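You operate a simulated robot arm through the tools that you are given. There is no shell and no other tool. Be economical: measure what you need, move in short steps, check, and stop when the job is done.

Carry out the task below with a simulated robot arm. There is one attempt and no reset: what you move stays moved.

TASK
Stop weigher 27, drain it, zero it and set its target to 150 g.

Only the result counts: the job must be done as asked and must still hold three seconds after the hand-in. Knocking over, shifting, dropping, spilling or breaking anything else fails it.

THE ROBOT
A 7-joint arm with a fingered hand on a trunk, on a base that drives. Base frame: it is fixed to the floor where the robot stands at the start and does not move with it; the origin is under the middle of the robot, x ahead of it, y to its left, z up. Units: mm, degrees, N and s.
With the tool pointing down near the work surface it reaches from about 340 to 720 mm from the robot's upright axis, wherever it stands. Its first joint turns from -69.0 to 172.0 degrees. Places, roughly: drain button of the line twenty-nine panel [4200, 5200, 900]; drain button of the line twenty-seven panel [700, -100, 900]; drain button of the line twenty-six panel [4000, 4900, 900]; screen of the line twenty-seven panel [600, 0, 1200]; start button of the line twenty-nine panel [4400, 5400, 900]; start button of the line twenty-seven panel [500, 100, 900]; start button of the line twenty-six panel [4100, 5100, 900]; stop button of the line twenty-nine panel [4300, 5400, 900]; stop button of the line twenty-seven panel [600, 0, 900]; stop button of the line twenty-six panel [4100, 5000, 900]; target knob of the line twenty-nine panel [4300, 5300, 1000]; target knob of the line twenty-seven panel [600, 0, 1000]; target knob of the line twenty-six panel [4100, 5000, 1000]; weigher 27 [200, 2100, 2900]; zero button of the line twenty-nine panel [4300, 5300, 900]; zero button of the line twenty-seven panel [700, 0, 900]. Payload 3.4 kg.
The TCP is the grasp point between the finger pads, 25 mm short of the fingertips. In the tool frame z runs along the fingers and y along their closing line. The gripper opens to 88 mm. The gripper's body begins 29 mm behind the TCP. The gripper is a hand of 4 fingers: y runs from the thumb to the fingers, the wrist lies at [-13, -97, -162] in the tool frame, and closing takes about 1.5 s.
Orientation is told as [roll, pitch, yaw] about the base's x, y, z axes, in that order, counted from this pose: with the fingers straight down and the wrist toward the robot, the tool's x, y and z point along [0, 1, 0], [1, 0, 0] and [0, 0, -1] of the base frame.

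THE INTERFACE
- The arm moves only by the tool apply_moves. Its argument "increments" is a list of rows, each a list of 6 numbers: the shift along the base's x, y, z in mm, then the turn, a rotation vector about the base's x, y, z in degrees. In form: [[dx, dy, dz, ax, ay, az], ...]. A call has 1 to 8 rows; each row shifts and turns the commanded pose from where the row before left it. "claw" is the gripper command, from -1 (fully open) to 1 (shut), values between in proportion, set as the call begins (left out, the last holds). Each row takes 0.2 s and may step no farther than 50 mm and 8.6 degrees from the row before; otherwise, or with a gripper value out of range, the whole call is refused. A pose out of reach is approached as far as the arm can. The call stops where the force on the tool passes 40 N (or 10 N more than at its start, if that is more) or the arm is blocked; 0.2 s more then pass. The fingers move at their own pace (about 108 mm/s each) and stop on an object; they squeeze with about 28 N. The grip force told is the motor's: it shows also when the fingers shut on nothing. Time passes only in rows, and 0.2 s behind the last, so rows that do not move let the fingers close. It gives the time, the measured TCP pose, the force on the tool (base axes), the opening and the grip force at its end, in the units of the frame above (readings bear some noise), with the torque about the TCP (base axes, N m) and any sound that the robot's microphone picked up.
- Cameras (640 x 400 px; columns grow to the right, rows downward): "scene" is now at [140.2, 1.6, 1454]; the picture's right is [0.01, -1.00, 0.00], its down [-0.50, -0.00, -0.87] and it looks along [0.87, 0.01, -0.50] (base axes); focal length 253 px, centre (320, 200). "wrist" rides on the gripper at [64, -83, -98] in the tool frame; the picture's right is [-0.62, 0.37, -0.69], its down [-0.71, -0.63, 0.30] and it looks along [-0.32, 0.68, 0.65] (tool axes); focal length 265 px, centre (320, 200). There is no depth. A picture from a camera that has moved, and an enlarged one, comes with that camera's place and axes in the base frame and with its lens.
- get_image(camera): a new picture of that camera. No time passes.
- move_column(by): slides the trunk up (or, below 0, down) by that many mm; the arm and the scene camera ride with it, the base frame stays. It gives what a move gives, with no picture.
- drive_base(legs): drives the robot by 1 to 6 legs, each [ahead, left, turn to the left] in mm, mm and degrees, along the robot's own axes; the way and the turn of a leg run together, so that a leg with both is an arc; at most 1500 mm and 180 degrees a leg. The arm and the cameras ride along, it lands a little off, and it stops where it bumps. It gives what a move gives.
- hand_shape(shape): the hand has 4 fingers and takes this shape, open, in about a second: jaw (thumb against the fingers, like two jaws); tri (thumb and two fingers); tip (a fingertip pinch); poke (one finger out to press); point (the index stretched); flat (the hand flat); cup (the hand cupped); fist (a fist). The gripper value then closes the fingers along that shape, each until it touches; the sizes above hold for jaw. It gives what a move gives, with no picture.
- turn_head(pan, tilt): turns the head with the scene camera to pan (to the left, within 86 degrees either way) and tilt (down, from -29 to 69), counted from straight ahead of the robot. It gives what a move gives.
- zoom(camera, box): a new picture of the part [left, top, right, bottom] of that camera's present view, enlarged. No time passes.
- job_done(): hands the job in; it is judged then, once.

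Work in short steps. Places have to be worked out from the pictures, the camera data and where the tool is seen: move nearer, look again, correct. Check each grasp and each placing, and mend what went wrong. You have 120 turns and 82 pictures in all, those below and enlarged ones among them. Open the gripper and draw the arm clear of the work before you hand the job in, unless the task says otherwise; then end with one line.

The tools are called after "Call:" as a command line: name --pt "numbers of a row" for each row, then --argument value for the rest, lists and objects as JSON in quotes. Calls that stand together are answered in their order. apply_moves: Moves the arm, as the interface text tells. Its arguments: {"type":"object","properties":{"increments":{"type":"array"},"claw":{"type":"number"}},"required":["increments"]} The other tools are called the same way: move_column (by) slides the trunk up or down; hand_shape (shape) gives the hand a shape; drive_base (legs) drives the base; turn_head (pan, tilt) turns the head that bears the scene camera; get_image (camera) takes a picture; zoom (camera, box) takes an enlarged picture of a part of a camera's view; job_done () hands the job in.

At the start:

```text
time: 0.0
eef_pos: [445.3, 106.5, 1279.8]
tool_rot: [0.0, 0.0, -0.2]
wrist_force: [0.2, 0.2, 0.1]
ft_torque: [0.02, 0.02, 0.0]
opening: 87.7
finger_force: 0.1
shape: jaw
trunk travel left (down, up): [-750.0, 90.0]
robot x, y, heading: [-1.1, -1.4, -0.1]
head pan, tilt: [0.4, 30.1]
```

scene: 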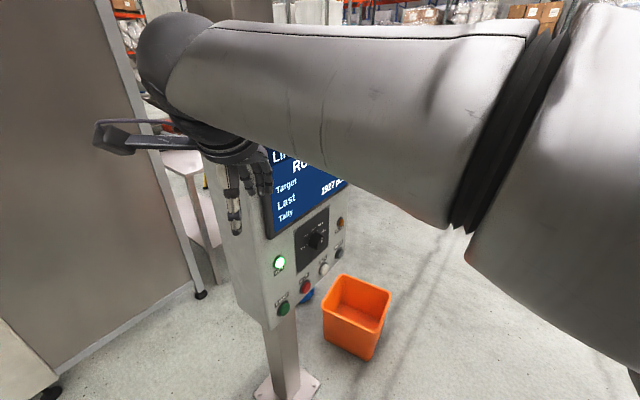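
wrist: 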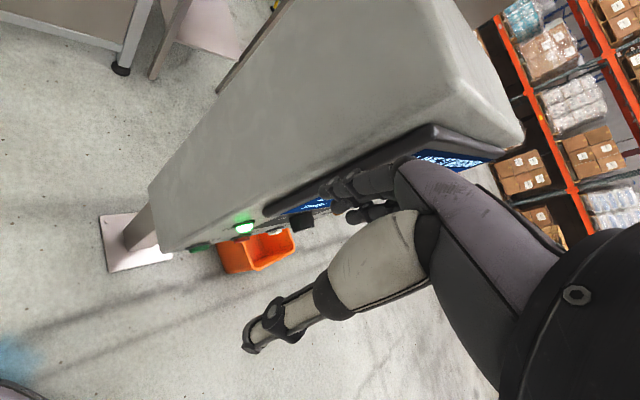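

The arm hides part of the panel; I zoom in on what is visible.

Call:
zoom --camera "scene" --box '[220, 130, 380, 330]'

```text
2.00 times, centred on (300, 230) of scene
camera zoom: at [140.2, 1.6, 1454.0], right [0.01, -1.0, 0.0], down [-0.5, 0.0, -0.87], along [0.87, 0.01, -0.5], focal length 506 px, centre (360, 140)
```

zoom: 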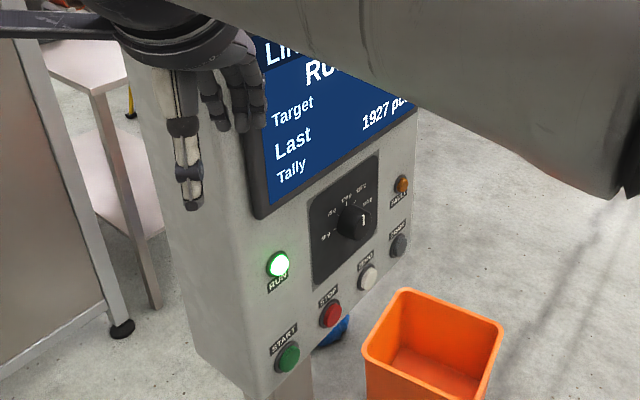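

The panel faces toward my right (-y). I look to the right to check for free floor before driving in front of its face.

Call:
turn_head --pan -70 --tilt 40

Call:
get_image --camera "scene"

```text
time: 1.4
eef_pos: [444.2, 107.5, 1279.9]
tool_rot: [0.0, 0.0, -0.2]
wrist_force: [0.3, 0.1, 0.6]
ft_torque: [-0.01, -0.02, -0.02]
opening: 87.9
finger_force: 0.0
shape: jaw
trunk travel left (down, up): [-750.0, 90.0]
robot x, y, heading: [-1.2, 1.4, -0.2]
head pan, tilt: [-70.0, 40.0]
```

```text
78 pictures are left
camera scene: at [79.0, -78.9, 1438.8], right [-0.94, -0.34, 0.0], down [-0.22, 0.6, -0.77], along [0.26, -0.72, -0.64], focal length 253 px, centre (320, 200)
```

scene: 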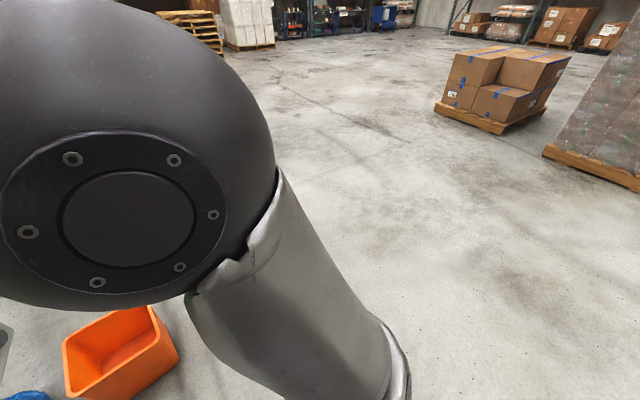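

Floor to the right is clear. I back off, move right, turn to face the panel and stop somewhat short, to look.

Call:
drive_base --legs '[[-300, 0, 0], [0, -480, 0], [0, 0, 53], [0, -480, 0], [220, 0, 0]]'

Call:
turn_head --pan 0 --tilt 30

Call:
get_image --camera "scene"

```text
time: 12.0
eef_pos: [387.5, -162.4, 1279.9]
tool_rot: [0.0, 0.0, 54.5]
wrist_force: [0.4, 0.1, -0.1]
ft_torque: [0.02, -0.03, -0.01]
opening: 87.8
finger_force: 0.1
shape: jaw
trunk travel left (down, up): [-750.0, 90.0]
robot x, y, heading: [217.8, -585.6, 54.7]
head pan, tilt: [-70.0, 40.0]
```

```text
time: 13.4
eef_pos: [386.9, -161.8, 1279.9]
tool_rot: [-0.1, 0.0, 54.5]
wrist_force: [0.0, 0.7, -0.9]
ft_torque: [0.0, -0.03, 0.0]
opening: 87.4
finger_force: 0.0
shape: jaw
trunk travel left (down, up): [-750.0, 90.0]
robot x, y, heading: [215.3, -584.0, 54.6]
head pan, tilt: [0.0, 30.0]
```

```text
77 pictures are left
camera scene: at [298.1, -470.2, 1454.1], right [0.82, -0.58, 0.0], down [-0.29, -0.41, -0.87], along [0.5, 0.71, -0.5], focal length 253 px, centre (320, 200)
```

scene: 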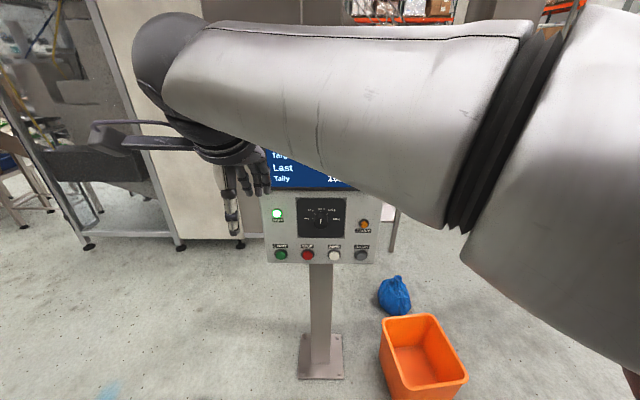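

I'm square to the panel. Zoom to read labels and the dial.

Call:
zoom --camera "scene" --box '[260, 140, 384, 270]'

Call:
zoom --camera "scene" --box '[292, 192, 352, 242]'

```text
3.08 times, centred on (322, 205) of scene
camera zoom: at [298.1, -470.2, 1454.1], right [0.82, -0.58, 0.0], down [-0.29, -0.41, -0.87], along [0.5, 0.71, -0.5], focal length 779 px, centre (314, 185)
```

zoom: 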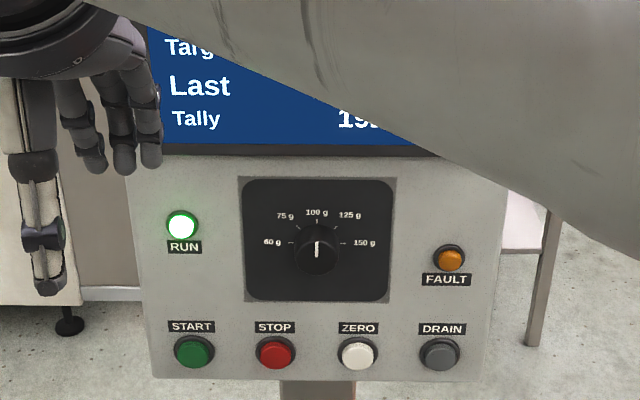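

```text
8.00 times, centred on (322, 217) of scene
camera zoom: at [298.1, -470.2, 1454.1], right [0.82, -0.58, 0.0], down [-0.29, -0.41, -0.87], along [0.5, 0.71, -0.5], focal length 2025 px, centre (304, 64)
```

zoom: 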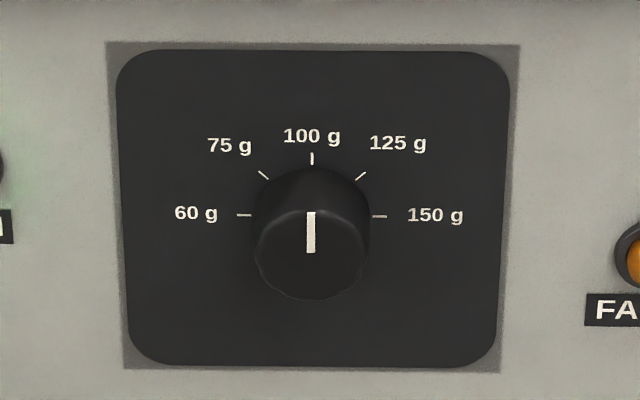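

Knob is at 100 g; 150 g is 90° clockwise. Triangulation puts START ≈ (547,97,909), DRAIN ≈ (752,-50,910), knob ≈ (642,14,1044), panel looking along heading 54.5°. I set the poke shape and pitch the hand forward.

Call:
hand_shape --shape "poke"

Call:
apply_moves --pt "6 -5 -10 6.93 -4.92 0" --pt "6 -5 -10 6.93 -4.92 0" --pt "6 -5 -10 6.93 -4.92 0" --pt "6 -5 -10 6.93 -4.92 0" --pt "6 -5 -10 6.93 -4.92 0" --pt "6 -5 -10 6.93 -4.92 0" --pt "6 -5 -10 6.93 -4.92 0" --pt "6 -5 -10 6.93 -4.92 0"

Call:
get_image --camera "scene"

```text
time: 14.3
eef_pos: [386.0, -161.5, 1280.8]
tool_rot: [0.0, 0.0, 54.7]
wrist_force: [0.7, 0.3, 0.6]
ft_torque: [0.01, -0.01, 0.01]
opening: 0.0
finger_force: 0.1
shape: poke
trunk travel left (down, up): [-750.0, 90.0]
robot x, y, heading: [217.4, -584.8, 54.6]
head pan, tilt: [0.0, 30.0]
```

```text
time: 16.1
eef_pos: [439.1, -201.2, 1198.7]
tool_rot: [1.7, -67.8, 53.0]
wrist_force: [0.8, -0.3, -1.1]
ft_torque: [0.0, 0.02, -0.02]
opening: 0.0
finger_force: 0.1
shape: poke
trunk travel left (down, up): [-750.0, 90.0]
robot x, y, heading: [219.1, -585.3, 54.6]
head pan, tilt: [0.0, 30.0]
```

```text
74 pictures are left
camera scene: at [294.0, -466.3, 1453.6], right [0.85, -0.53, 0.0], down [-0.27, -0.43, -0.86], along [0.46, 0.73, -0.5], focal length 253 px, centre (320, 200)
```

scene: 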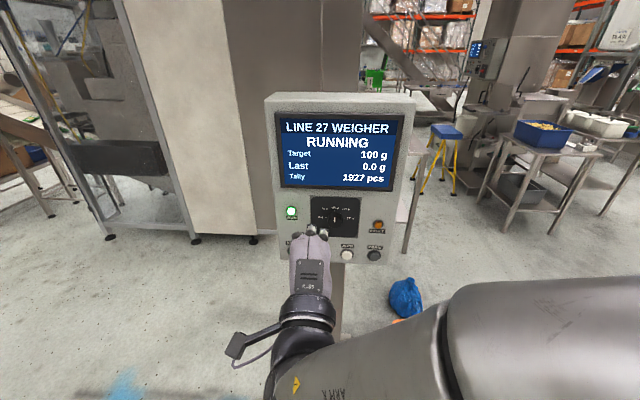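

Screen readable: RUNNING, target 100 g. I finish the pitch to horizontal and lower toward button height while staying well clear of the panel.

Call:
apply_moves --pt "0 0 -35 6.1 -4.3 0" --pt "0 0 -35 6.1 -4.3 0" --pt "0 0 -35 6.1 -4.3 0" --pt "0 0 -35 0 0 0" --pt "0 0 -35 0 0 0" --pt "0 0 -35 0 0 0"

Call:
get_image --camera "scene"

Call:
get_image --camera "wrist"

```text
time: 17.6
eef_pos: [512.1, -142.1, 1088.8]
tool_rot: [98.4, -88.7, -44.9]
wrist_force: [-0.6, 0.3, -0.3]
ft_torque: [0.04, 0.0, -0.03]
opening: 0.0
finger_force: 0.0
shape: poke
out of reach, approached as far as the arm can: row 3, 4, 5, 6
trunk travel left (down, up): [-750.0, 90.0]
robot x, y, heading: [217.6, -587.9, 54.9]
head pan, tilt: [0.0, 30.0]
```

```text
73 pictures are left
camera scene: at [298.2, -468.6, 1454.0], right [0.82, -0.58, 0.0], down [-0.29, -0.41, -0.87], along [0.5, 0.71, -0.5], focal length 253 px, centre (320, 200)
```

scene: 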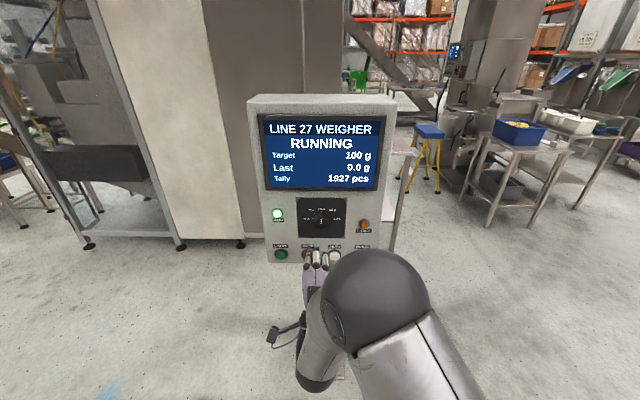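

```text
72 pictures are left
camera wrist: at [401.1, -180.8, 1006.8], right [0.09, -0.93, 0.35], down [0.75, -0.17, -0.64], along [0.66, 0.32, 0.68], focal length 265 px, centre (320, 200)
```

wrist: 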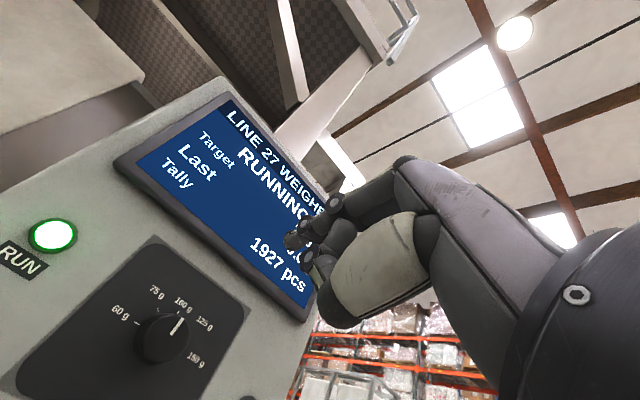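

The folded pose is at its limit; lowering the trunk instead will bring the hand to button height with an easier arm posture.

Call:
move_column --by -160

Call:
apply_moves --pt "0 0 0 0 0 0"

Call:
get_image --camera "scene"

```text
time: 19.4
eef_pos: [512.5, -143.3, 928.4]
tool_rot: [91.6, -89.0, -38.0]
wrist_force: [0.3, 0.4, -0.1]
ft_torque: [0.0, -0.04, -0.01]
opening: 0.0
finger_force: 0.1
shape: poke
trunk travel left (down, up): [-590.0, 250.0]
robot x, y, heading: [214.4, -581.5, 54.7]
head pan, tilt: [0.0, 30.0]
```

```text
time: 19.8
eef_pos: [512.6, -142.3, 926.8]
tool_rot: [92.2, -89.1, -38.7]
wrist_force: [-0.5, 0.4, 0.5]
ft_torque: [0.02, -0.01, 0.0]
opening: 0.0
finger_force: 0.1
shape: poke
trunk travel left (down, up): [-590.0, 250.0]
robot x, y, heading: [216.4, -585.6, 54.8]
head pan, tilt: [0.0, 30.0]
```

```text
71 pictures are left
camera scene: at [298.0, -470.1, 1294.1], right [0.82, -0.58, 0.0], down [-0.29, -0.41, -0.87], along [0.5, 0.71, -0.5], focal length 253 px, centre (320, 200)
```

scene: 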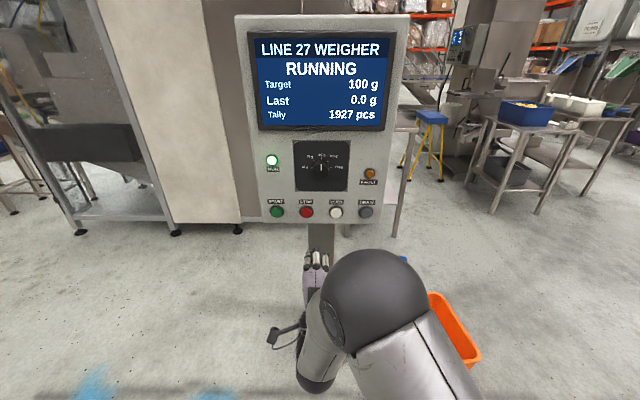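

Now a clear view. I zoom on the hand to find the poking finger.

Call:
zoom --camera "scene" --box '[260, 190, 380, 320]'

Call:
get_image --camera "wrist"

```text
3.08 times, centred on (320, 255) of scene
camera zoom: at [298.0, -470.1, 1294.1], right [0.82, -0.58, 0.0], down [-0.29, -0.41, -0.87], along [0.5, 0.71, -0.5], focal length 779 px, centre (320, 31)
```

zoom: 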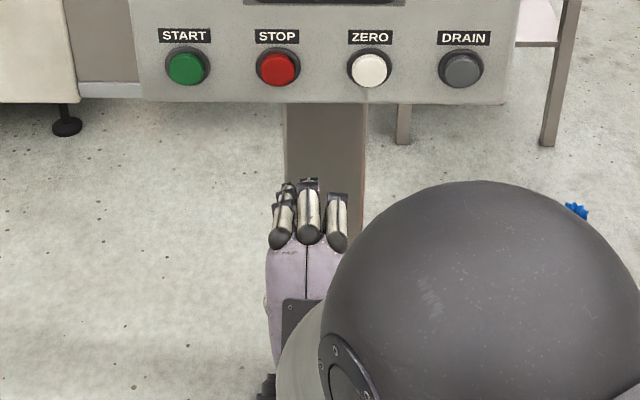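

```text
69 pictures are left
camera wrist: at [401.4, -182.5, 845.3], right [0.09, -0.93, 0.36], down [0.75, -0.17, -0.64], along [0.66, 0.33, 0.68], focal length 265 px, centre (320, 200)
```

wrist: 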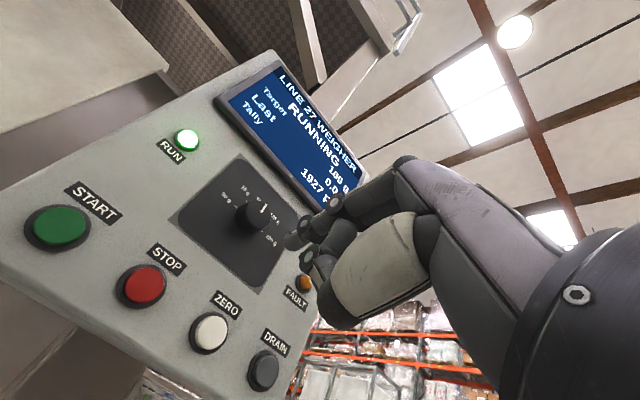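

I zoom the wrist view around the fingers to see which finger leads and where its tip is.

Call:
zoom --camera "wrist" --box '[250, 140, 450, 300]'

Call:
zoom --camera "scene" --box '[295, 240, 345, 280]'

```text
2.50 times, centred on (350, 220) of wrist
camera zoom: at [401.4, -182.5, 845.3], right [0.09, -0.93, 0.36], down [0.75, -0.17, -0.64], along [0.66, 0.33, 0.68], focal length 664 px, centre (245, 150)
```

zoom: 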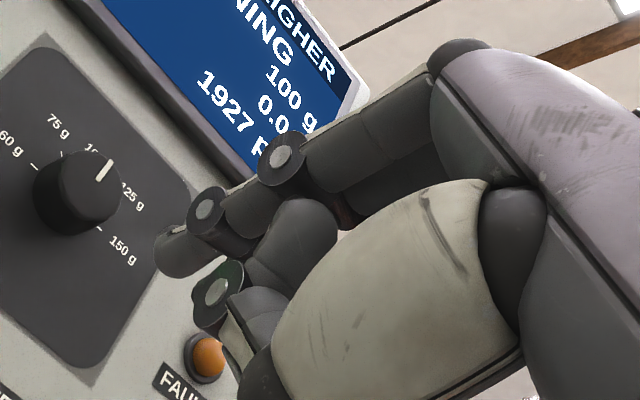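

```text
10.00 times, centred on (320, 260) of scene
camera zoom: at [298.0, -470.1, 1294.1], right [0.82, -0.58, 0.0], down [-0.29, -0.41, -0.87], along [0.5, 0.71, -0.5], focal length 2532 px, centre (320, -400)
```

zoom: 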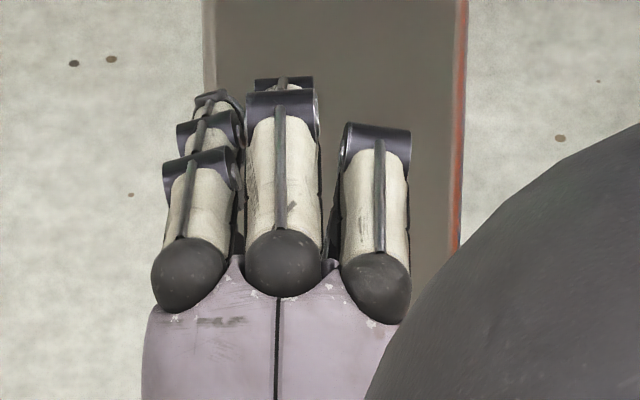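

Index is the poking finger: tip ≈ (516,-121,930), ~20 ahead and 10 left of the TCP. STOP ≈ (615,48,904). Small test move first to see how the commanded pose responds.

Call:
apply_moves --pt "20 35 -8 0 0 0"

```text
time: 20.2
eef_pos: [528.2, -104.9, 919.7]
tool_rot: [126.5, -89.5, -72.2]
wrist_force: [-0.4, 0.2, 0.6]
ft_torque: [0.02, 0.01, 0.04]
opening: 0.0
finger_force: 0.0
shape: poke
trunk travel left (down, up): [-590.0, 250.0]
robot x, y, heading: [213.1, -587.7, 54.8]
head pan, tilt: [0.0, 30.0]
```

It tracks from the measured pose. I advance to about 40 mm before STOP with lateral and height correction.

Call:
apply_moves --pt "19 31.5 -6 0 0 0" --pt "19 31.5 -6 0 0 0" --pt "19 31.5 -5 0 0 0"

Call:
zoom --camera "scene" --box '[260, 180, 380, 260]'

Call:
get_image --camera "wrist"

```text
time: 21.0
eef_pos: [580.2, -10.8, 902.4]
tool_rot: [-177.7, -89.8, -127.6]
wrist_force: [-0.3, -0.7, -0.5]
ft_torque: [0.03, 0.0, -0.01]
opening: 0.0
finger_force: 0.2
shape: poke
trunk travel left (down, up): [-590.0, 250.0]
robot x, y, heading: [219.8, -584.3, 54.5]
head pan, tilt: [0.0, 30.0]
```

```text
5.00 times, centred on (320, 220) of scene
camera zoom: at [298.5, -469.3, 1294.0], right [0.82, -0.58, 0.0], down [-0.29, -0.41, -0.87], along [0.5, 0.71, -0.5], focal length 1266 px, centre (320, 100)
```

zoom: 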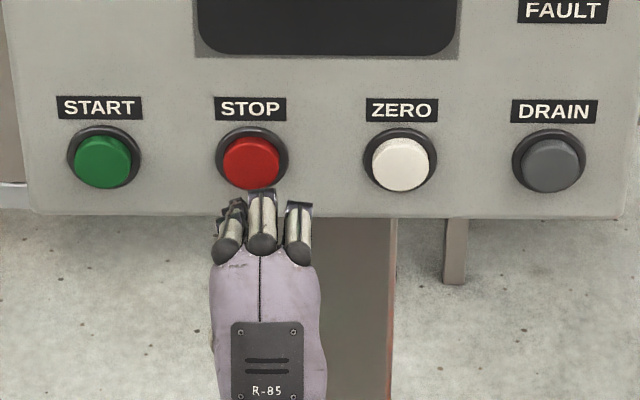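

```text
65 pictures are left
camera wrist: at [470.9, -53.3, 819.4], right [0.11, -0.92, 0.37], down [0.76, -0.16, -0.63], along [0.64, 0.34, 0.69], focal length 265 px, centre (320, 200)
```

wrist: 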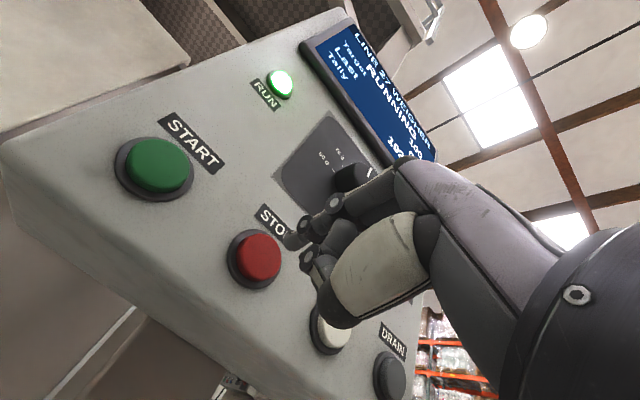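

Tip is ~40 mm before STOP, about 5 mm left of centre. I correct and advance gently.

Call:
apply_moves --pt "10 5 -3 0 0 0" --pt "5.8 8.1 0 0 0 0" --pt "5.8 8.1 0 0 0 0"

Call:
zoom --camera "wrist" --box '[190, 170, 370, 320]'

```text
time: 21.8
eef_pos: [602.8, 9.3, 899.1]
tool_rot: [167.7, -89.7, -112.9]
wrist_force: [0.8, 0.2, -0.1]
ft_torque: [-0.01, 0.01, 0.0]
opening: 0.2
finger_force: 0.1
shape: poke
trunk travel left (down, up): [-590.0, 250.0]
robot x, y, heading: [216.3, -584.5, 54.7]
head pan, tilt: [0.0, 30.0]
```

```text
2.67 times, centred on (280, 245) of wrist
camera zoom: at [492.9, -32.5, 815.5], right [0.1, -0.93, 0.36], down [0.76, -0.16, -0.63], along [0.64, 0.34, 0.69], focal length 708 px, centre (427, 80)
```

zoom: 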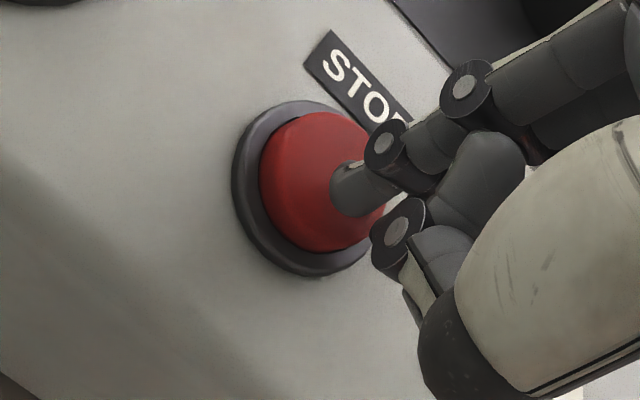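

The tip is just before the red cap and centred. I press in 4 mm steps.

Call:
apply_moves --pt "2.3 3.3 0 0 0 0" --pt "2.3 3.3 0 0 0 0" --pt "2.3 3.3 0 0 0 0" --pt "2.3 3.3 0 0 0 0"

Call:
get_image --camera "scene"

```text
time: 22.8
eef_pos: [608.4, 19.5, 899.9]
tool_rot: [167.0, -89.6, -112.1]
wrist_force: [-14.4, -24.3, -5.1]
ft_torque: [-0.11, 0.04, -0.06]
opening: 0.1
finger_force: 0.2
shape: poke
trunk travel left (down, up): [-590.0, 250.0]
robot x, y, heading: [214.8, -585.3, 54.8]
head pan, tilt: [0.0, 30.0]
heard: click
```

```text
63 pictures are left
camera scene: at [295.1, -474.9, 1294.6], right [0.82, -0.58, 0.0], down [-0.29, -0.4, -0.87], along [0.5, 0.71, -0.5], focal length 253 px, centre (320, 200)
```

scene: 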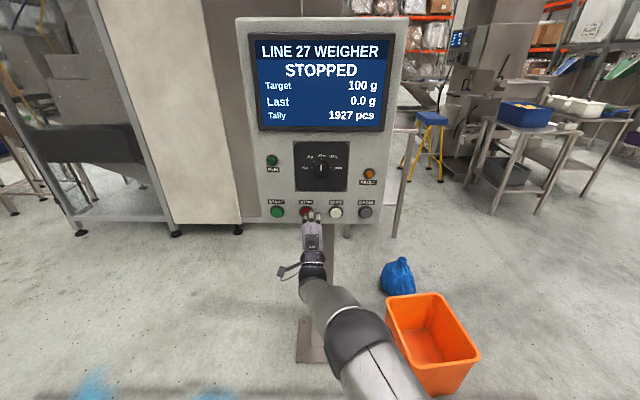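

STOPPED with a click. Back off 30 mm and shift 168 mm right to DRAIN.

Call:
apply_moves --pt "-17.5 -24.4 0 0 0 0" --pt "34.2 -24.4 0 0 0 0" --pt "34.2 -24.4 0 0 0 0" --pt "34.2 -24.4 0 0 0 0" --pt "34.2 -24.4 0 0 0 0" --pt "0 0 0 0 0 0"

Call:
zoom --camera "wrist" --box '[190, 170, 370, 320]'

Call:
zoom --camera "scene" --box '[260, 180, 400, 260]'

```text
time: 24.2
eef_pos: [663.1, -22.9, 899.6]
tool_rot: [-156.9, -89.7, -149.9]
wrist_force: [-14.7, -13.3, -1.4]
ft_torque: [0.01, -0.01, 0.14]
opening: 0.2
finger_force: 0.2
shape: poke
out of reach, approached as far as the arm can: row 3, 4, 5
trunk travel left (down, up): [-590.0, 250.0]
robot x, y, heading: [214.6, -585.2, 54.7]
head pan, tilt: [0.0, 30.0]
heard: click
```

```text
2.67 times, centred on (280, 245) of wrist
camera zoom: at [552.6, -61.6, 816.0], right [0.08, -0.93, 0.37], down [0.76, -0.18, -0.63], along [0.65, 0.32, 0.69], focal length 708 px, centre (427, 80)
```

zoom: 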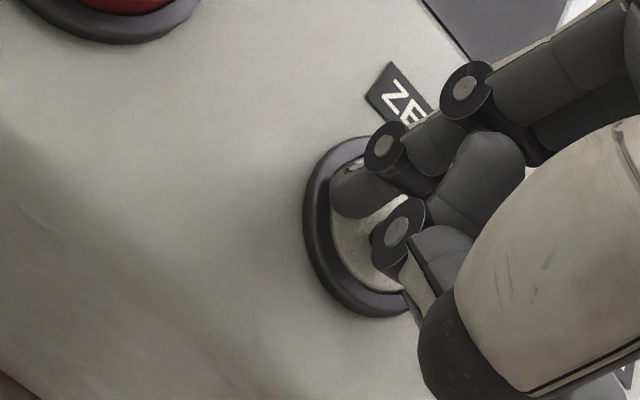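

```text
4.57 times, centred on (330, 220) of scene
camera zoom: at [294.5, -473.4, 1294.6], right [0.82, -0.58, 0.0], down [-0.29, -0.41, -0.87], along [0.5, 0.71, -0.5], focal length 1157 px, centre (274, 109)
```

zoom: 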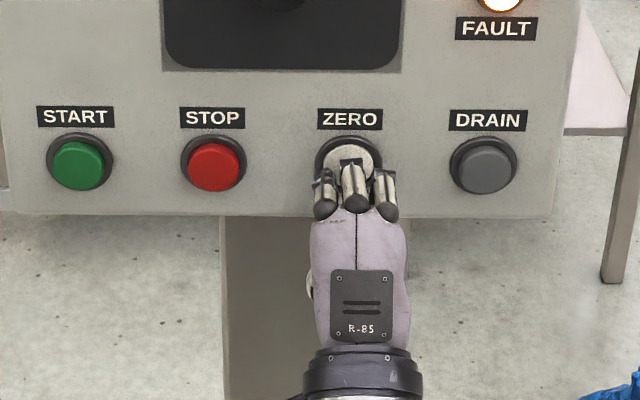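

The arm hit a reach limit sideways, drifted forward and pressed ZERO early; the FAULT lamp is lit. I back straight away and read the screen.

Call:
apply_moves --pt "-11.6 -16.3 0 0 0 0" --pt "-11.6 -16.3 0 0 0 0" --pt "-11.6 -16.3 0 0 0 0"

Call:
zoom --camera "scene" --box '[230, 10, 420, 260]'

```text
time: 25.0
eef_pos: [614.6, -52.3, 898.3]
tool_rot: [-178.3, -89.7, -127.4]
wrist_force: [0.1, -0.6, -0.7]
ft_torque: [0.03, 0.04, -0.04]
opening: 0.1
finger_force: 0.1
shape: poke
out of reach, approached as far as the arm can: row 1, 2
trunk travel left (down, up): [-590.0, 250.0]
robot x, y, heading: [218.2, -584.0, 54.7]
head pan, tilt: [0.0, 30.0]
```

```text
1.60 times, centred on (325, 135) of scene
camera zoom: at [297.9, -470.0, 1294.1], right [0.82, -0.58, 0.0], down [-0.29, -0.41, -0.87], along [0.5, 0.71, -0.5], focal length 405 px, centre (312, 304)
```

zoom: 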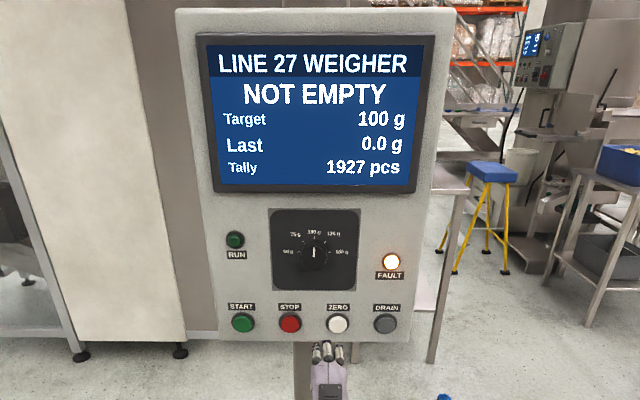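

The screen says NOT EMPTY - a refused zero, as it hasn't been drained yet. I drive the base 120 mm right so DRAIN is within easy reach.

Call:
drive_base --legs '[[0, -121, 0]]'

Call:
get_image --camera "scene"

Call:
zoom --camera "wrist" --box '[150, 150, 400, 350]'

```text
time: 26.2
eef_pos: [712.9, -123.5, 898.7]
tool_rot: [167.2, -89.8, -112.8]
wrist_force: [0.1, -0.4, 0.0]
ft_torque: [0.01, -0.02, 0.01]
opening: 0.1
finger_force: 0.0
shape: poke
trunk travel left (down, up): [-590.0, 250.0]
robot x, y, heading: [318.2, -655.0, 54.6]
head pan, tilt: [0.0, 30.0]
```

```text
59 pictures are left
camera scene: at [398.2, -540.9, 1294.1], right [0.82, -0.58, 0.0], down [-0.29, -0.41, -0.87], along [0.5, 0.71, -0.5], focal length 253 px, centre (320, 200)
```

scene: 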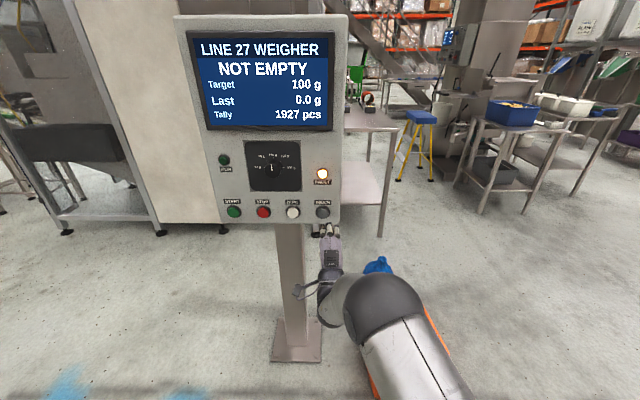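

```text
2.00 times, centred on (275, 250) of wrist
camera zoom: at [603.8, -164.3, 814.8], right [0.1, -0.93, 0.36], down [0.76, -0.17, -0.63], along [0.64, 0.34, 0.69], focal length 531 px, centre (410, 100)
```

zoom: 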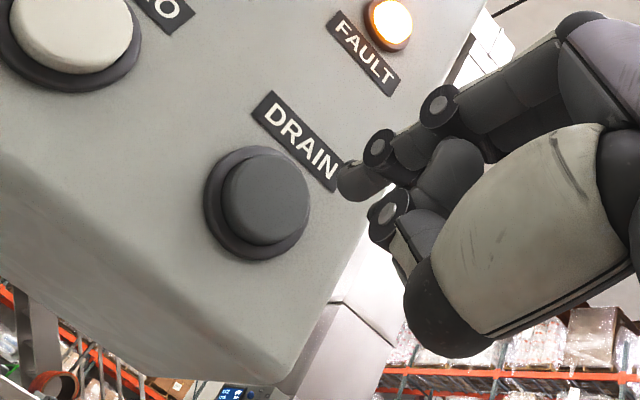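

Tip is laterally aligned with DRAIN, ~50 mm out. Advance 40 mm, then press in small steps.

Call:
apply_moves --pt "11.6 16.3 0 0 0 0" --pt "11.6 16.3 0 0 0 0" --pt "2.3 3.3 0 0 0 0"

Call:
zoom --camera "wrist" --box '[190, 170, 370, 320]'

```text
time: 27.0
eef_pos: [737.3, -86.5, 898.2]
tool_rot: [-178.0, -89.9, -127.6]
wrist_force: [0.3, 0.6, 0.0]
ft_torque: [0.02, -0.01, 0.01]
opening: 0.0
finger_force: 0.0
shape: poke
trunk travel left (down, up): [-590.0, 250.0]
robot x, y, heading: [317.1, -659.2, 54.9]
head pan, tilt: [0.0, 30.0]
```

```text
2.67 times, centred on (280, 245) of wrist
camera zoom: at [627.4, -128.0, 814.1], right [0.1, -0.93, 0.37], down [0.76, -0.17, -0.63], along [0.64, 0.34, 0.69], focal length 708 px, centre (427, 80)
```

zoom: 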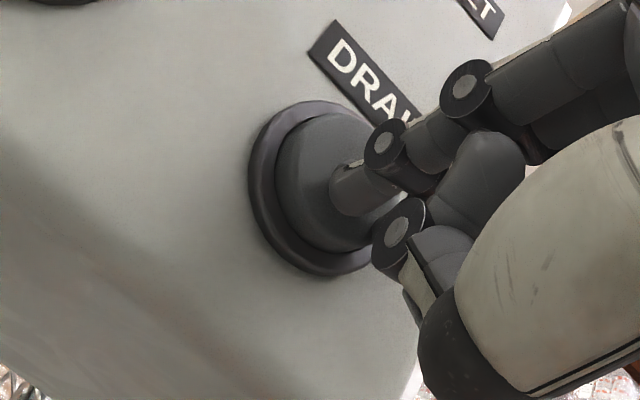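

Centred on DRAIN and just short; press.

Call:
apply_moves --pt "2.3 3.3 0 0 0 0" --pt "2.3 3.3 0 0 0 0" --pt "2.3 3.3 0 0 0 0" --pt "2.3 3.3 0 0 0 0"

Call:
zoom --camera "scene" --box '[170, 10, 360, 250]'

```text
time: 28.0
eef_pos: [743.5, -78.8, 899.7]
tool_rot: [-174.7, -89.6, -131.0]
wrist_force: [-19.3, -28.1, -8.7]
ft_torque: [-0.18, 0.08, 0.07]
opening: 0.0
finger_force: 0.0
shape: poke
trunk travel left (down, up): [-590.0, 250.0]
robot x, y, heading: [314.5, -655.1, 55.1]
head pan, tilt: [0.0, 30.0]
heard: click
```

```text
1.67 times, centred on (265, 130) of scene
camera zoom: at [393.3, -546.0, 1294.7], right [0.82, -0.58, 0.0], down [-0.29, -0.4, -0.87], along [0.5, 0.71, -0.5], focal length 422 px, centre (412, 317)
```

zoom: 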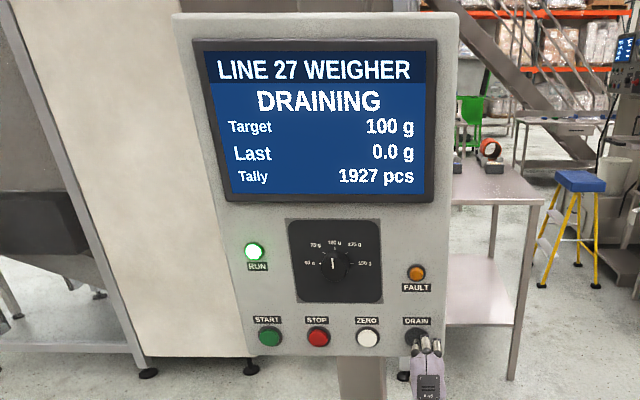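

DRAINING. I back off 40 mm and wait, then read the screen.

Call:
apply_moves --pt "-11.6 -16.3 0 0 0 0" --pt "-11.6 -16.3 0 0 0 0" --pt "0 0 0 0 0 0" --pt "0 0 0 0 0 0" --pt "0 0 0 0 0 0" --pt "0 0 0 0 0 0"

Call:
zoom --camera "scene" --box '[170, 10, 360, 250]'

```text
time: 29.4
eef_pos: [723.9, -105.5, 898.1]
tool_rot: [-179.3, -89.8, -126.4]
wrist_force: [0.1, 0.1, 0.1]
ft_torque: [-0.03, 0.03, -0.04]
opening: 0.0
finger_force: 0.0
shape: poke
trunk travel left (down, up): [-590.0, 250.0]
robot x, y, heading: [317.2, -658.8, 54.9]
head pan, tilt: [0.0, 30.0]
```

```text
1.67 times, centred on (265, 130) of scene
camera zoom: at [397.2, -540.3, 1294.1], right [0.82, -0.58, 0.0], down [-0.29, -0.41, -0.87], along [0.5, 0.71, -0.5], focal length 422 px, centre (412, 317)
```

zoom: 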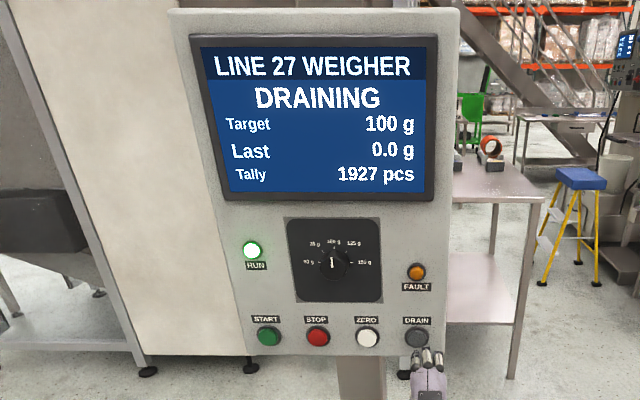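

Drain continues by itself. Meanwhile I retreat a bit and shift 84 mm left to ZERO, waiting.

Call:
apply_moves --pt "-11.6 -16.3 0 0 0 0" --pt "-22.8 16.3 0 0 0 0" --pt "-22.8 16.3 0 0 0 0" --pt "-22.7 16.3 0 0 0 0" --pt "0 0 0 0 0 0" --pt "0 0 0 0 0 0" --pt "0 0 0 0 0 0" --pt "0 0 0 0 0 0"

Call:
get_image --camera "scene"

Call:
zoom --camera "wrist" --box '[150, 150, 400, 350]'

```text
time: 31.2
eef_pos: [643.2, -74.3, 897.1]
tool_rot: [-178.0, -89.8, -127.5]
wrist_force: [-0.7, -0.2, 0.2]
ft_torque: [-0.01, 0.02, 0.03]
opening: 0.0
finger_force: 0.0
shape: poke
trunk travel left (down, up): [-590.0, 250.0]
robot x, y, heading: [313.9, -651.1, 54.4]
head pan, tilt: [0.0, 30.0]
```

```text
54 pictures are left
camera scene: at [397.3, -540.3, 1294.1], right [0.82, -0.58, 0.0], down [-0.29, -0.41, -0.87], along [0.5, 0.71, -0.5], focal length 253 px, centre (320, 200)
```

scene: 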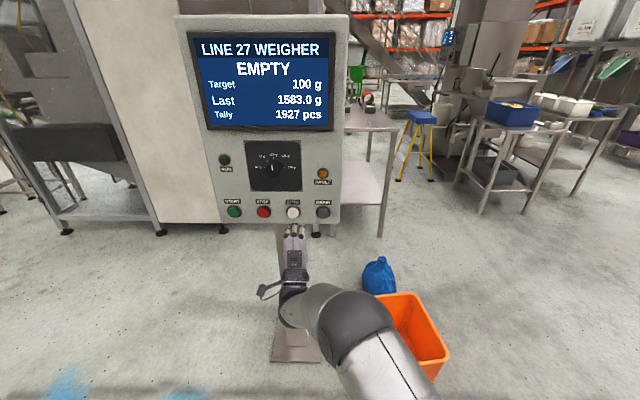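

```text
2.00 times, centred on (275, 250) of wrist
camera zoom: at [533.8, -114.5, 813.6], right [0.1, -0.93, 0.37], down [0.76, -0.17, -0.63], along [0.64, 0.34, 0.69], focal length 531 px, centre (410, 100)
```

zoom: 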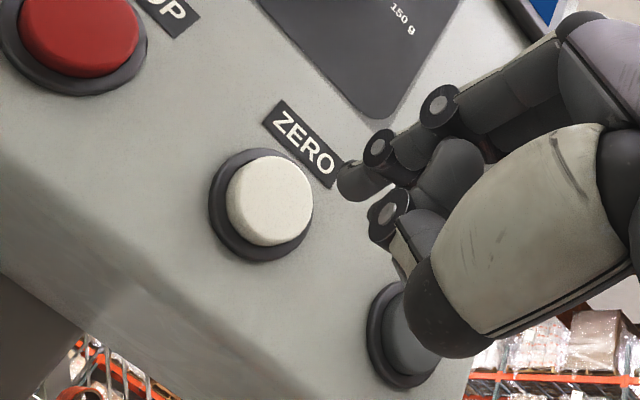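

EMPTY. Tip is aligned with ZERO as before with DRAIN; advance and press.

Call:
apply_moves --pt "11.6 16.3 0 0 0 0" --pt "11.6 16.3 0 0 0 0" --pt "2.3 3.3 0 0 0 0" --pt "2.3 3.3 0 0 0 0" --pt "2.3 3.3 0 0 0 0" --pt "2.3 3.3 0 0 0 0" --pt "2.3 3.3 0 0 0 0"

Call:
get_image --camera "scene"

```text
time: 32.8
eef_pos: [675.3, -28.7, 899.9]
tool_rot: [-179.2, -89.5, -126.4]
wrist_force: [-17.4, -29.2, -6.2]
ft_torque: [-0.12, 0.03, -0.06]
opening: 0.1
finger_force: 0.0
shape: poke
trunk travel left (down, up): [-590.0, 250.0]
robot x, y, heading: [316.6, -657.6, 54.9]
head pan, tilt: [0.0, 30.0]
heard: click
```

```text
52 pictures are left
camera scene: at [393.8, -546.2, 1294.7], right [0.82, -0.58, 0.0], down [-0.29, -0.4, -0.87], along [0.5, 0.71, -0.5], focal length 253 px, centre (320, 200)
```

scene: 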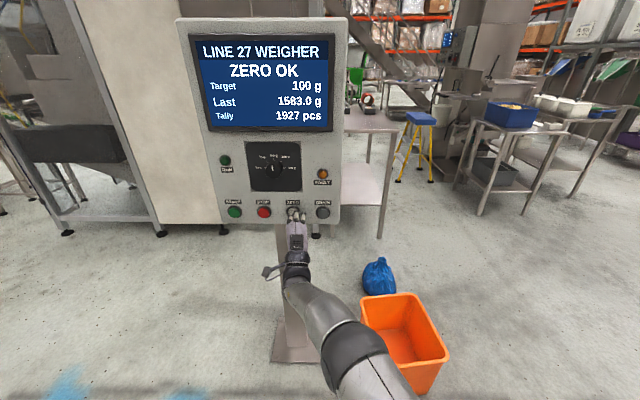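

ZERO OK. Now retreat 110 mm, raise the trunk 145 mm to knob height, drive 52 mm left, and open the hand into jaw.

Call:
apply_moves --pt "-11.6 -16.3 0 0 0 0" --pt "-11.6 -16.3 0 0 0 0" --pt "-11.6 -16.3 0 0 0 0" --pt "-11.6 -16.3 0 0 0 0" --pt "-11.6 -16.3 0 0 0 0" --pt "-11.6 -16.3 0 0 0 0"

Call:
move_column --by 145

Call:
drive_base --legs '[[0, 52, 0]]'

Call:
hand_shape --shape "jaw"

Call:
get_image --camera "scene"

Call:
get_image --camera "wrist"

```text
time: 34.2
eef_pos: [608.8, -124.0, 896.7]
tool_rot: [174.4, -89.8, -120.1]
wrist_force: [0.3, 0.8, 0.5]
ft_torque: [-0.01, -0.02, -0.01]
opening: 0.2
finger_force: 0.0
shape: poke
trunk travel left (down, up): [-590.0, 250.0]
robot x, y, heading: [315.8, -655.3, 54.7]
head pan, tilt: [0.0, 30.0]
```

```text
time: 35.9
eef_pos: [609.8, -123.2, 1042.1]
tool_rot: [-179.0, -89.9, -126.8]
wrist_force: [-0.5, 0.1, 0.3]
ft_torque: [0.01, 0.05, -0.03]
opening: 0.0
finger_force: 0.1
shape: poke
trunk travel left (down, up): [-735.0, 105.0]
robot x, y, heading: [315.4, -656.3, 54.8]
head pan, tilt: [0.0, 30.0]
```

```text
time: 36.9
eef_pos: [566.4, -91.8, 1041.1]
tool_rot: [-162.7, -89.8, -142.9]
wrist_force: [-1.3, 0.6, -0.8]
ft_torque: [0.01, -0.02, 0.02]
opening: 0.0
finger_force: 0.1
shape: poke
trunk travel left (down, up): [-735.0, 105.0]
robot x, y, heading: [272.2, -623.8, 54.7]
head pan, tilt: [0.0, 30.0]
```

```text
time: 37.8
eef_pos: [566.2, -93.6, 1042.7]
tool_rot: [-179.2, -89.7, -126.5]
wrist_force: [-0.1, 0.5, 0.9]
ft_torque: [0.0, -0.01, -0.04]
opening: 87.9
finger_force: 0.0
shape: jaw
trunk travel left (down, up): [-735.0, 105.0]
robot x, y, heading: [273.7, -627.2, 54.5]
head pan, tilt: [0.0, 30.0]
```

```text
51 pictures are left
camera scene: at [354.4, -509.9, 1439.1], right [0.82, -0.58, 0.0], down [-0.29, -0.41, -0.87], along [0.5, 0.71, -0.5], focal length 253 px, centre (320, 200)
```

scene: 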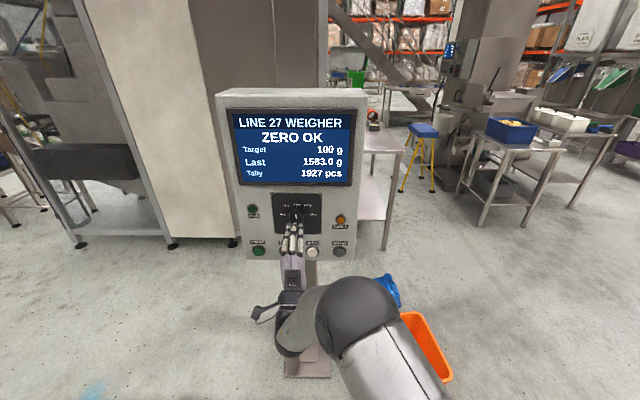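

```text
50 pictures are left
camera wrist: at [457.6, -134.5, 958.5], right [0.1, -0.93, 0.37], down [0.76, -0.17, -0.63], along [0.64, 0.34, 0.69], focal length 265 px, centre (320, 200)
```

wrist: 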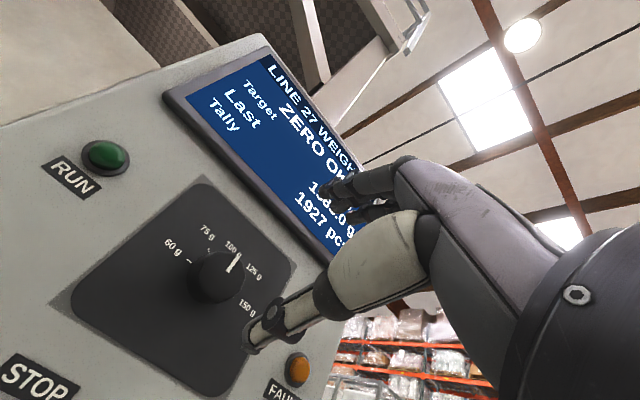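

Hand open in front of the dial. Zoom to localise the knob axis precisely.

Call:
zoom --camera "scene" --box '[260, 190, 340, 260]'

Call:
zoom --camera "wrist" --box '[130, 170, 350, 380]'

```text
5.71 times, centred on (300, 225) of scene
camera zoom: at [354.4, -509.9, 1439.1], right [0.82, -0.58, 0.0], down [-0.29, -0.41, -0.87], along [0.5, 0.71, -0.5], focal length 1447 px, centre (434, 57)
```

zoom: 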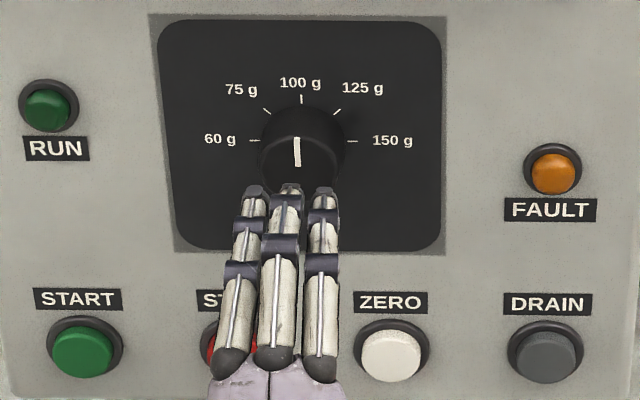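

```text
1.90 times, centred on (240, 275) of wrist
camera zoom: at [457.6, -134.5, 958.5], right [0.1, -0.93, 0.37], down [0.76, -0.17, -0.63], along [0.64, 0.34, 0.69], focal length 506 px, centre (472, 57)
```

zoom: 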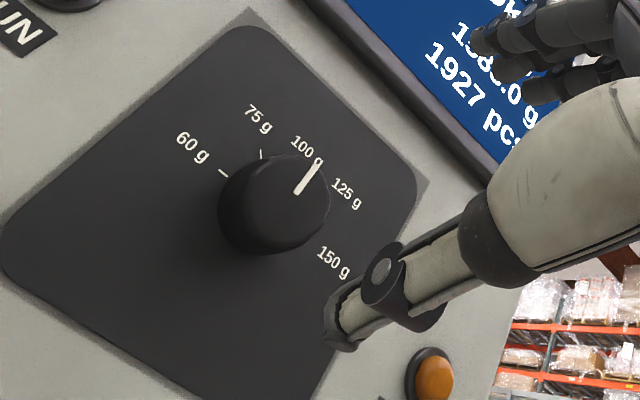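

Knob axis ≈ (lateral-aligned) (652,28,1038), front face ~20 mm proud. I try the tri shape, which should suit a round knob, and look.

Call:
hand_shape --shape "tri"

Call:
zoom --camera "scene" --box '[260, 190, 340, 260]'

Call:
zoom --camera "wrist" --box '[130, 140, 430, 380]'

```text
time: 38.7
eef_pos: [568.0, -91.5, 1042.2]
tool_rot: [-179.8, -89.7, -125.8]
wrist_force: [0.2, -0.1, 0.3]
ft_torque: [-0.01, 0.02, 0.01]
opening: 88.2
finger_force: 0.1
shape: tri
trunk travel left (down, up): [-735.0, 105.0]
robot x, y, heading: [273.5, -625.3, 54.7]
head pan, tilt: [0.0, 30.0]
```

```text
5.71 times, centred on (300, 225) of scene
camera zoom: at [354.5, -510.0, 1439.1], right [0.82, -0.58, 0.0], down [-0.29, -0.41, -0.87], along [0.5, 0.71, -0.5], focal length 1447 px, centre (434, 57)
```

zoom: 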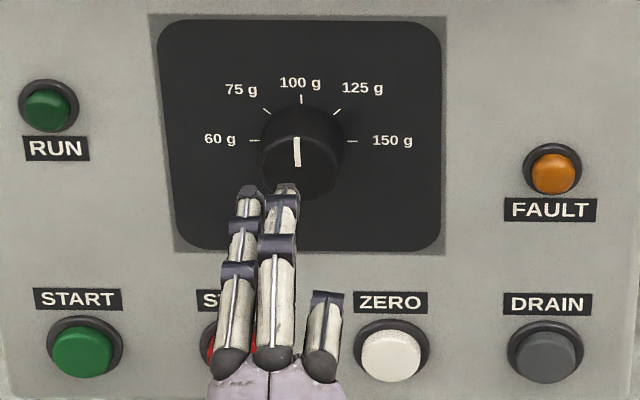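

```text
1.67 times, centred on (280, 260) of wrist
camera zoom: at [457.5, -134.5, 958.5], right [0.1, -0.93, 0.37], down [0.76, -0.17, -0.63], along [0.64, 0.34, 0.69], focal length 442 px, centre (387, 100)
```

zoom: 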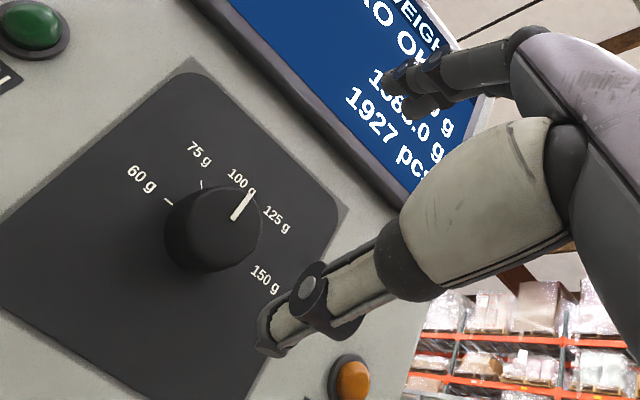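

Tri works well: two fingers above, thumb below. I test the roll range by rolling -45° about the approach axis, clear of the panel.

Call:
apply_moves --pt "0 0 -4 -4.37 -6.1 0" --pt "0 0 0 -4.37 -6.1 0" --pt "0 0 0 -4.37 -6.1 0" --pt "0 0 0 -4.37 -6.1 0" --pt "0 0 0 -4.37 -6.1 0" --pt "0 0 0 -4.37 -6.1 0"

Call:
get_image --camera "scene"

```text
time: 39.9
eef_pos: [542.2, -166.6, 1005.0]
tool_rot: [-63.4, -54.2, 114.6]
wrist_force: [0.7, -0.2, 0.1]
ft_torque: [-0.01, 0.02, 0.0]
opening: 87.9
finger_force: 0.1
shape: tri
out of reach, approached as far as the arm can: row 1, 2, 3, 4, 5
trunk travel left (down, up): [-735.0, 105.0]
robot x, y, heading: [274.6, -622.2, 54.8]
head pan, tilt: [0.0, 30.0]
stopped in row 5: the arm was blocked; the commanded pose is now the measured one
```

```text
45 pictures are left
camera scene: at [354.6, -510.3, 1439.1], right [0.82, -0.58, 0.0], down [-0.29, -0.41, -0.87], along [0.5, 0.71, -0.5], focal length 253 px, centre (320, 200)
```

scene: 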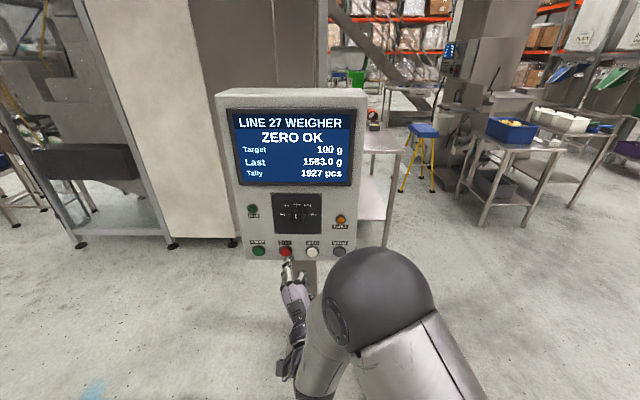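

Rolling that way exceeds the wrist limit. I undo it back to the level pose (computed rotation 36° about (0.89,0.44,0.09)) and somewhat further forward.

Call:
apply_moves --pt "7 18 7.4 6.4 3.2 0.65" --pt "7 18 7.4 6.4 3.2 0.65" --pt "7 18 7.4 6.4 3.2 0.65" --pt "7 18 7.4 6.4 3.2 0.65" --pt "7 18 7.4 6.4 3.2 0.65"

```text
time: 41.1
eef_pos: [574.7, -75.0, 1040.1]
tool_rot: [-98.2, -89.7, 153.0]
wrist_force: [0.0, -0.1, -0.3]
ft_torque: [0.02, -0.03, 0.0]
opening: 87.8
finger_force: 0.0
shape: tri
trunk travel left (down, up): [-735.0, 105.0]
robot x, y, heading: [271.7, -627.9, 54.7]
head pan, tilt: [0.0, 30.0]
```

Level again. Test positive roll (clockwise) +45°.

Call:
apply_moves --pt "0 0 0 4.37 6.1 0" --pt "0 0 0 4.37 6.1 0" --pt "0 0 0 4.37 6.1 0" --pt "0 0 0 4.37 6.1 0" --pt "0 0 0 4.37 6.1 0" --pt "0 0 0 4.37 6.1 0"

```text
time: 42.5
eef_pos: [559.4, -56.3, 1058.3]
tool_rot: [89.6, -45.5, -35.8]
wrist_force: [-0.5, 0.1, 0.3]
ft_torque: [0.0, 0.0, 0.01]
opening: 88.0
finger_force: 0.2
shape: tri
out of reach, approached as far as the arm can: row 5, 6
trunk travel left (down, up): [-735.0, 105.0]
robot x, y, heading: [271.9, -624.2, 54.9]
head pan, tilt: [0.0, 30.0]
```

Clockwise roll is possible to ~35°; limits come from the arm being folded, so it should ease nearer the panel. I undo the roll while advancing 66 mm (tips still short of the knob).

Call:
apply_moves --pt "6.4 8.9 0 -4.37 -6.1 0" --pt "6.4 8.9 0 -4.37 -6.1 0" --pt "6.4 8.9 0 -4.37 -6.1 0" --pt "6.4 8.9 0 -4.37 -6.1 0" --pt "6.4 8.9 0 -4.37 -6.1 0" --pt "6.4 8.9 0 -4.37 -6.1 0"

```text
time: 43.9
eef_pos: [603.8, -9.4, 1061.6]
tool_rot: [-76.8, -89.7, 131.4]
wrist_force: [-0.2, 0.4, 0.3]
ft_torque: [-0.02, 0.01, -0.03]
opening: 87.8
finger_force: 0.1
shape: tri
out of reach, approached as far as the arm can: row 6
trunk travel left (down, up): [-735.0, 105.0]
robot x, y, heading: [276.2, -625.6, 54.6]
head pan, tilt: [0.0, 30.0]
```

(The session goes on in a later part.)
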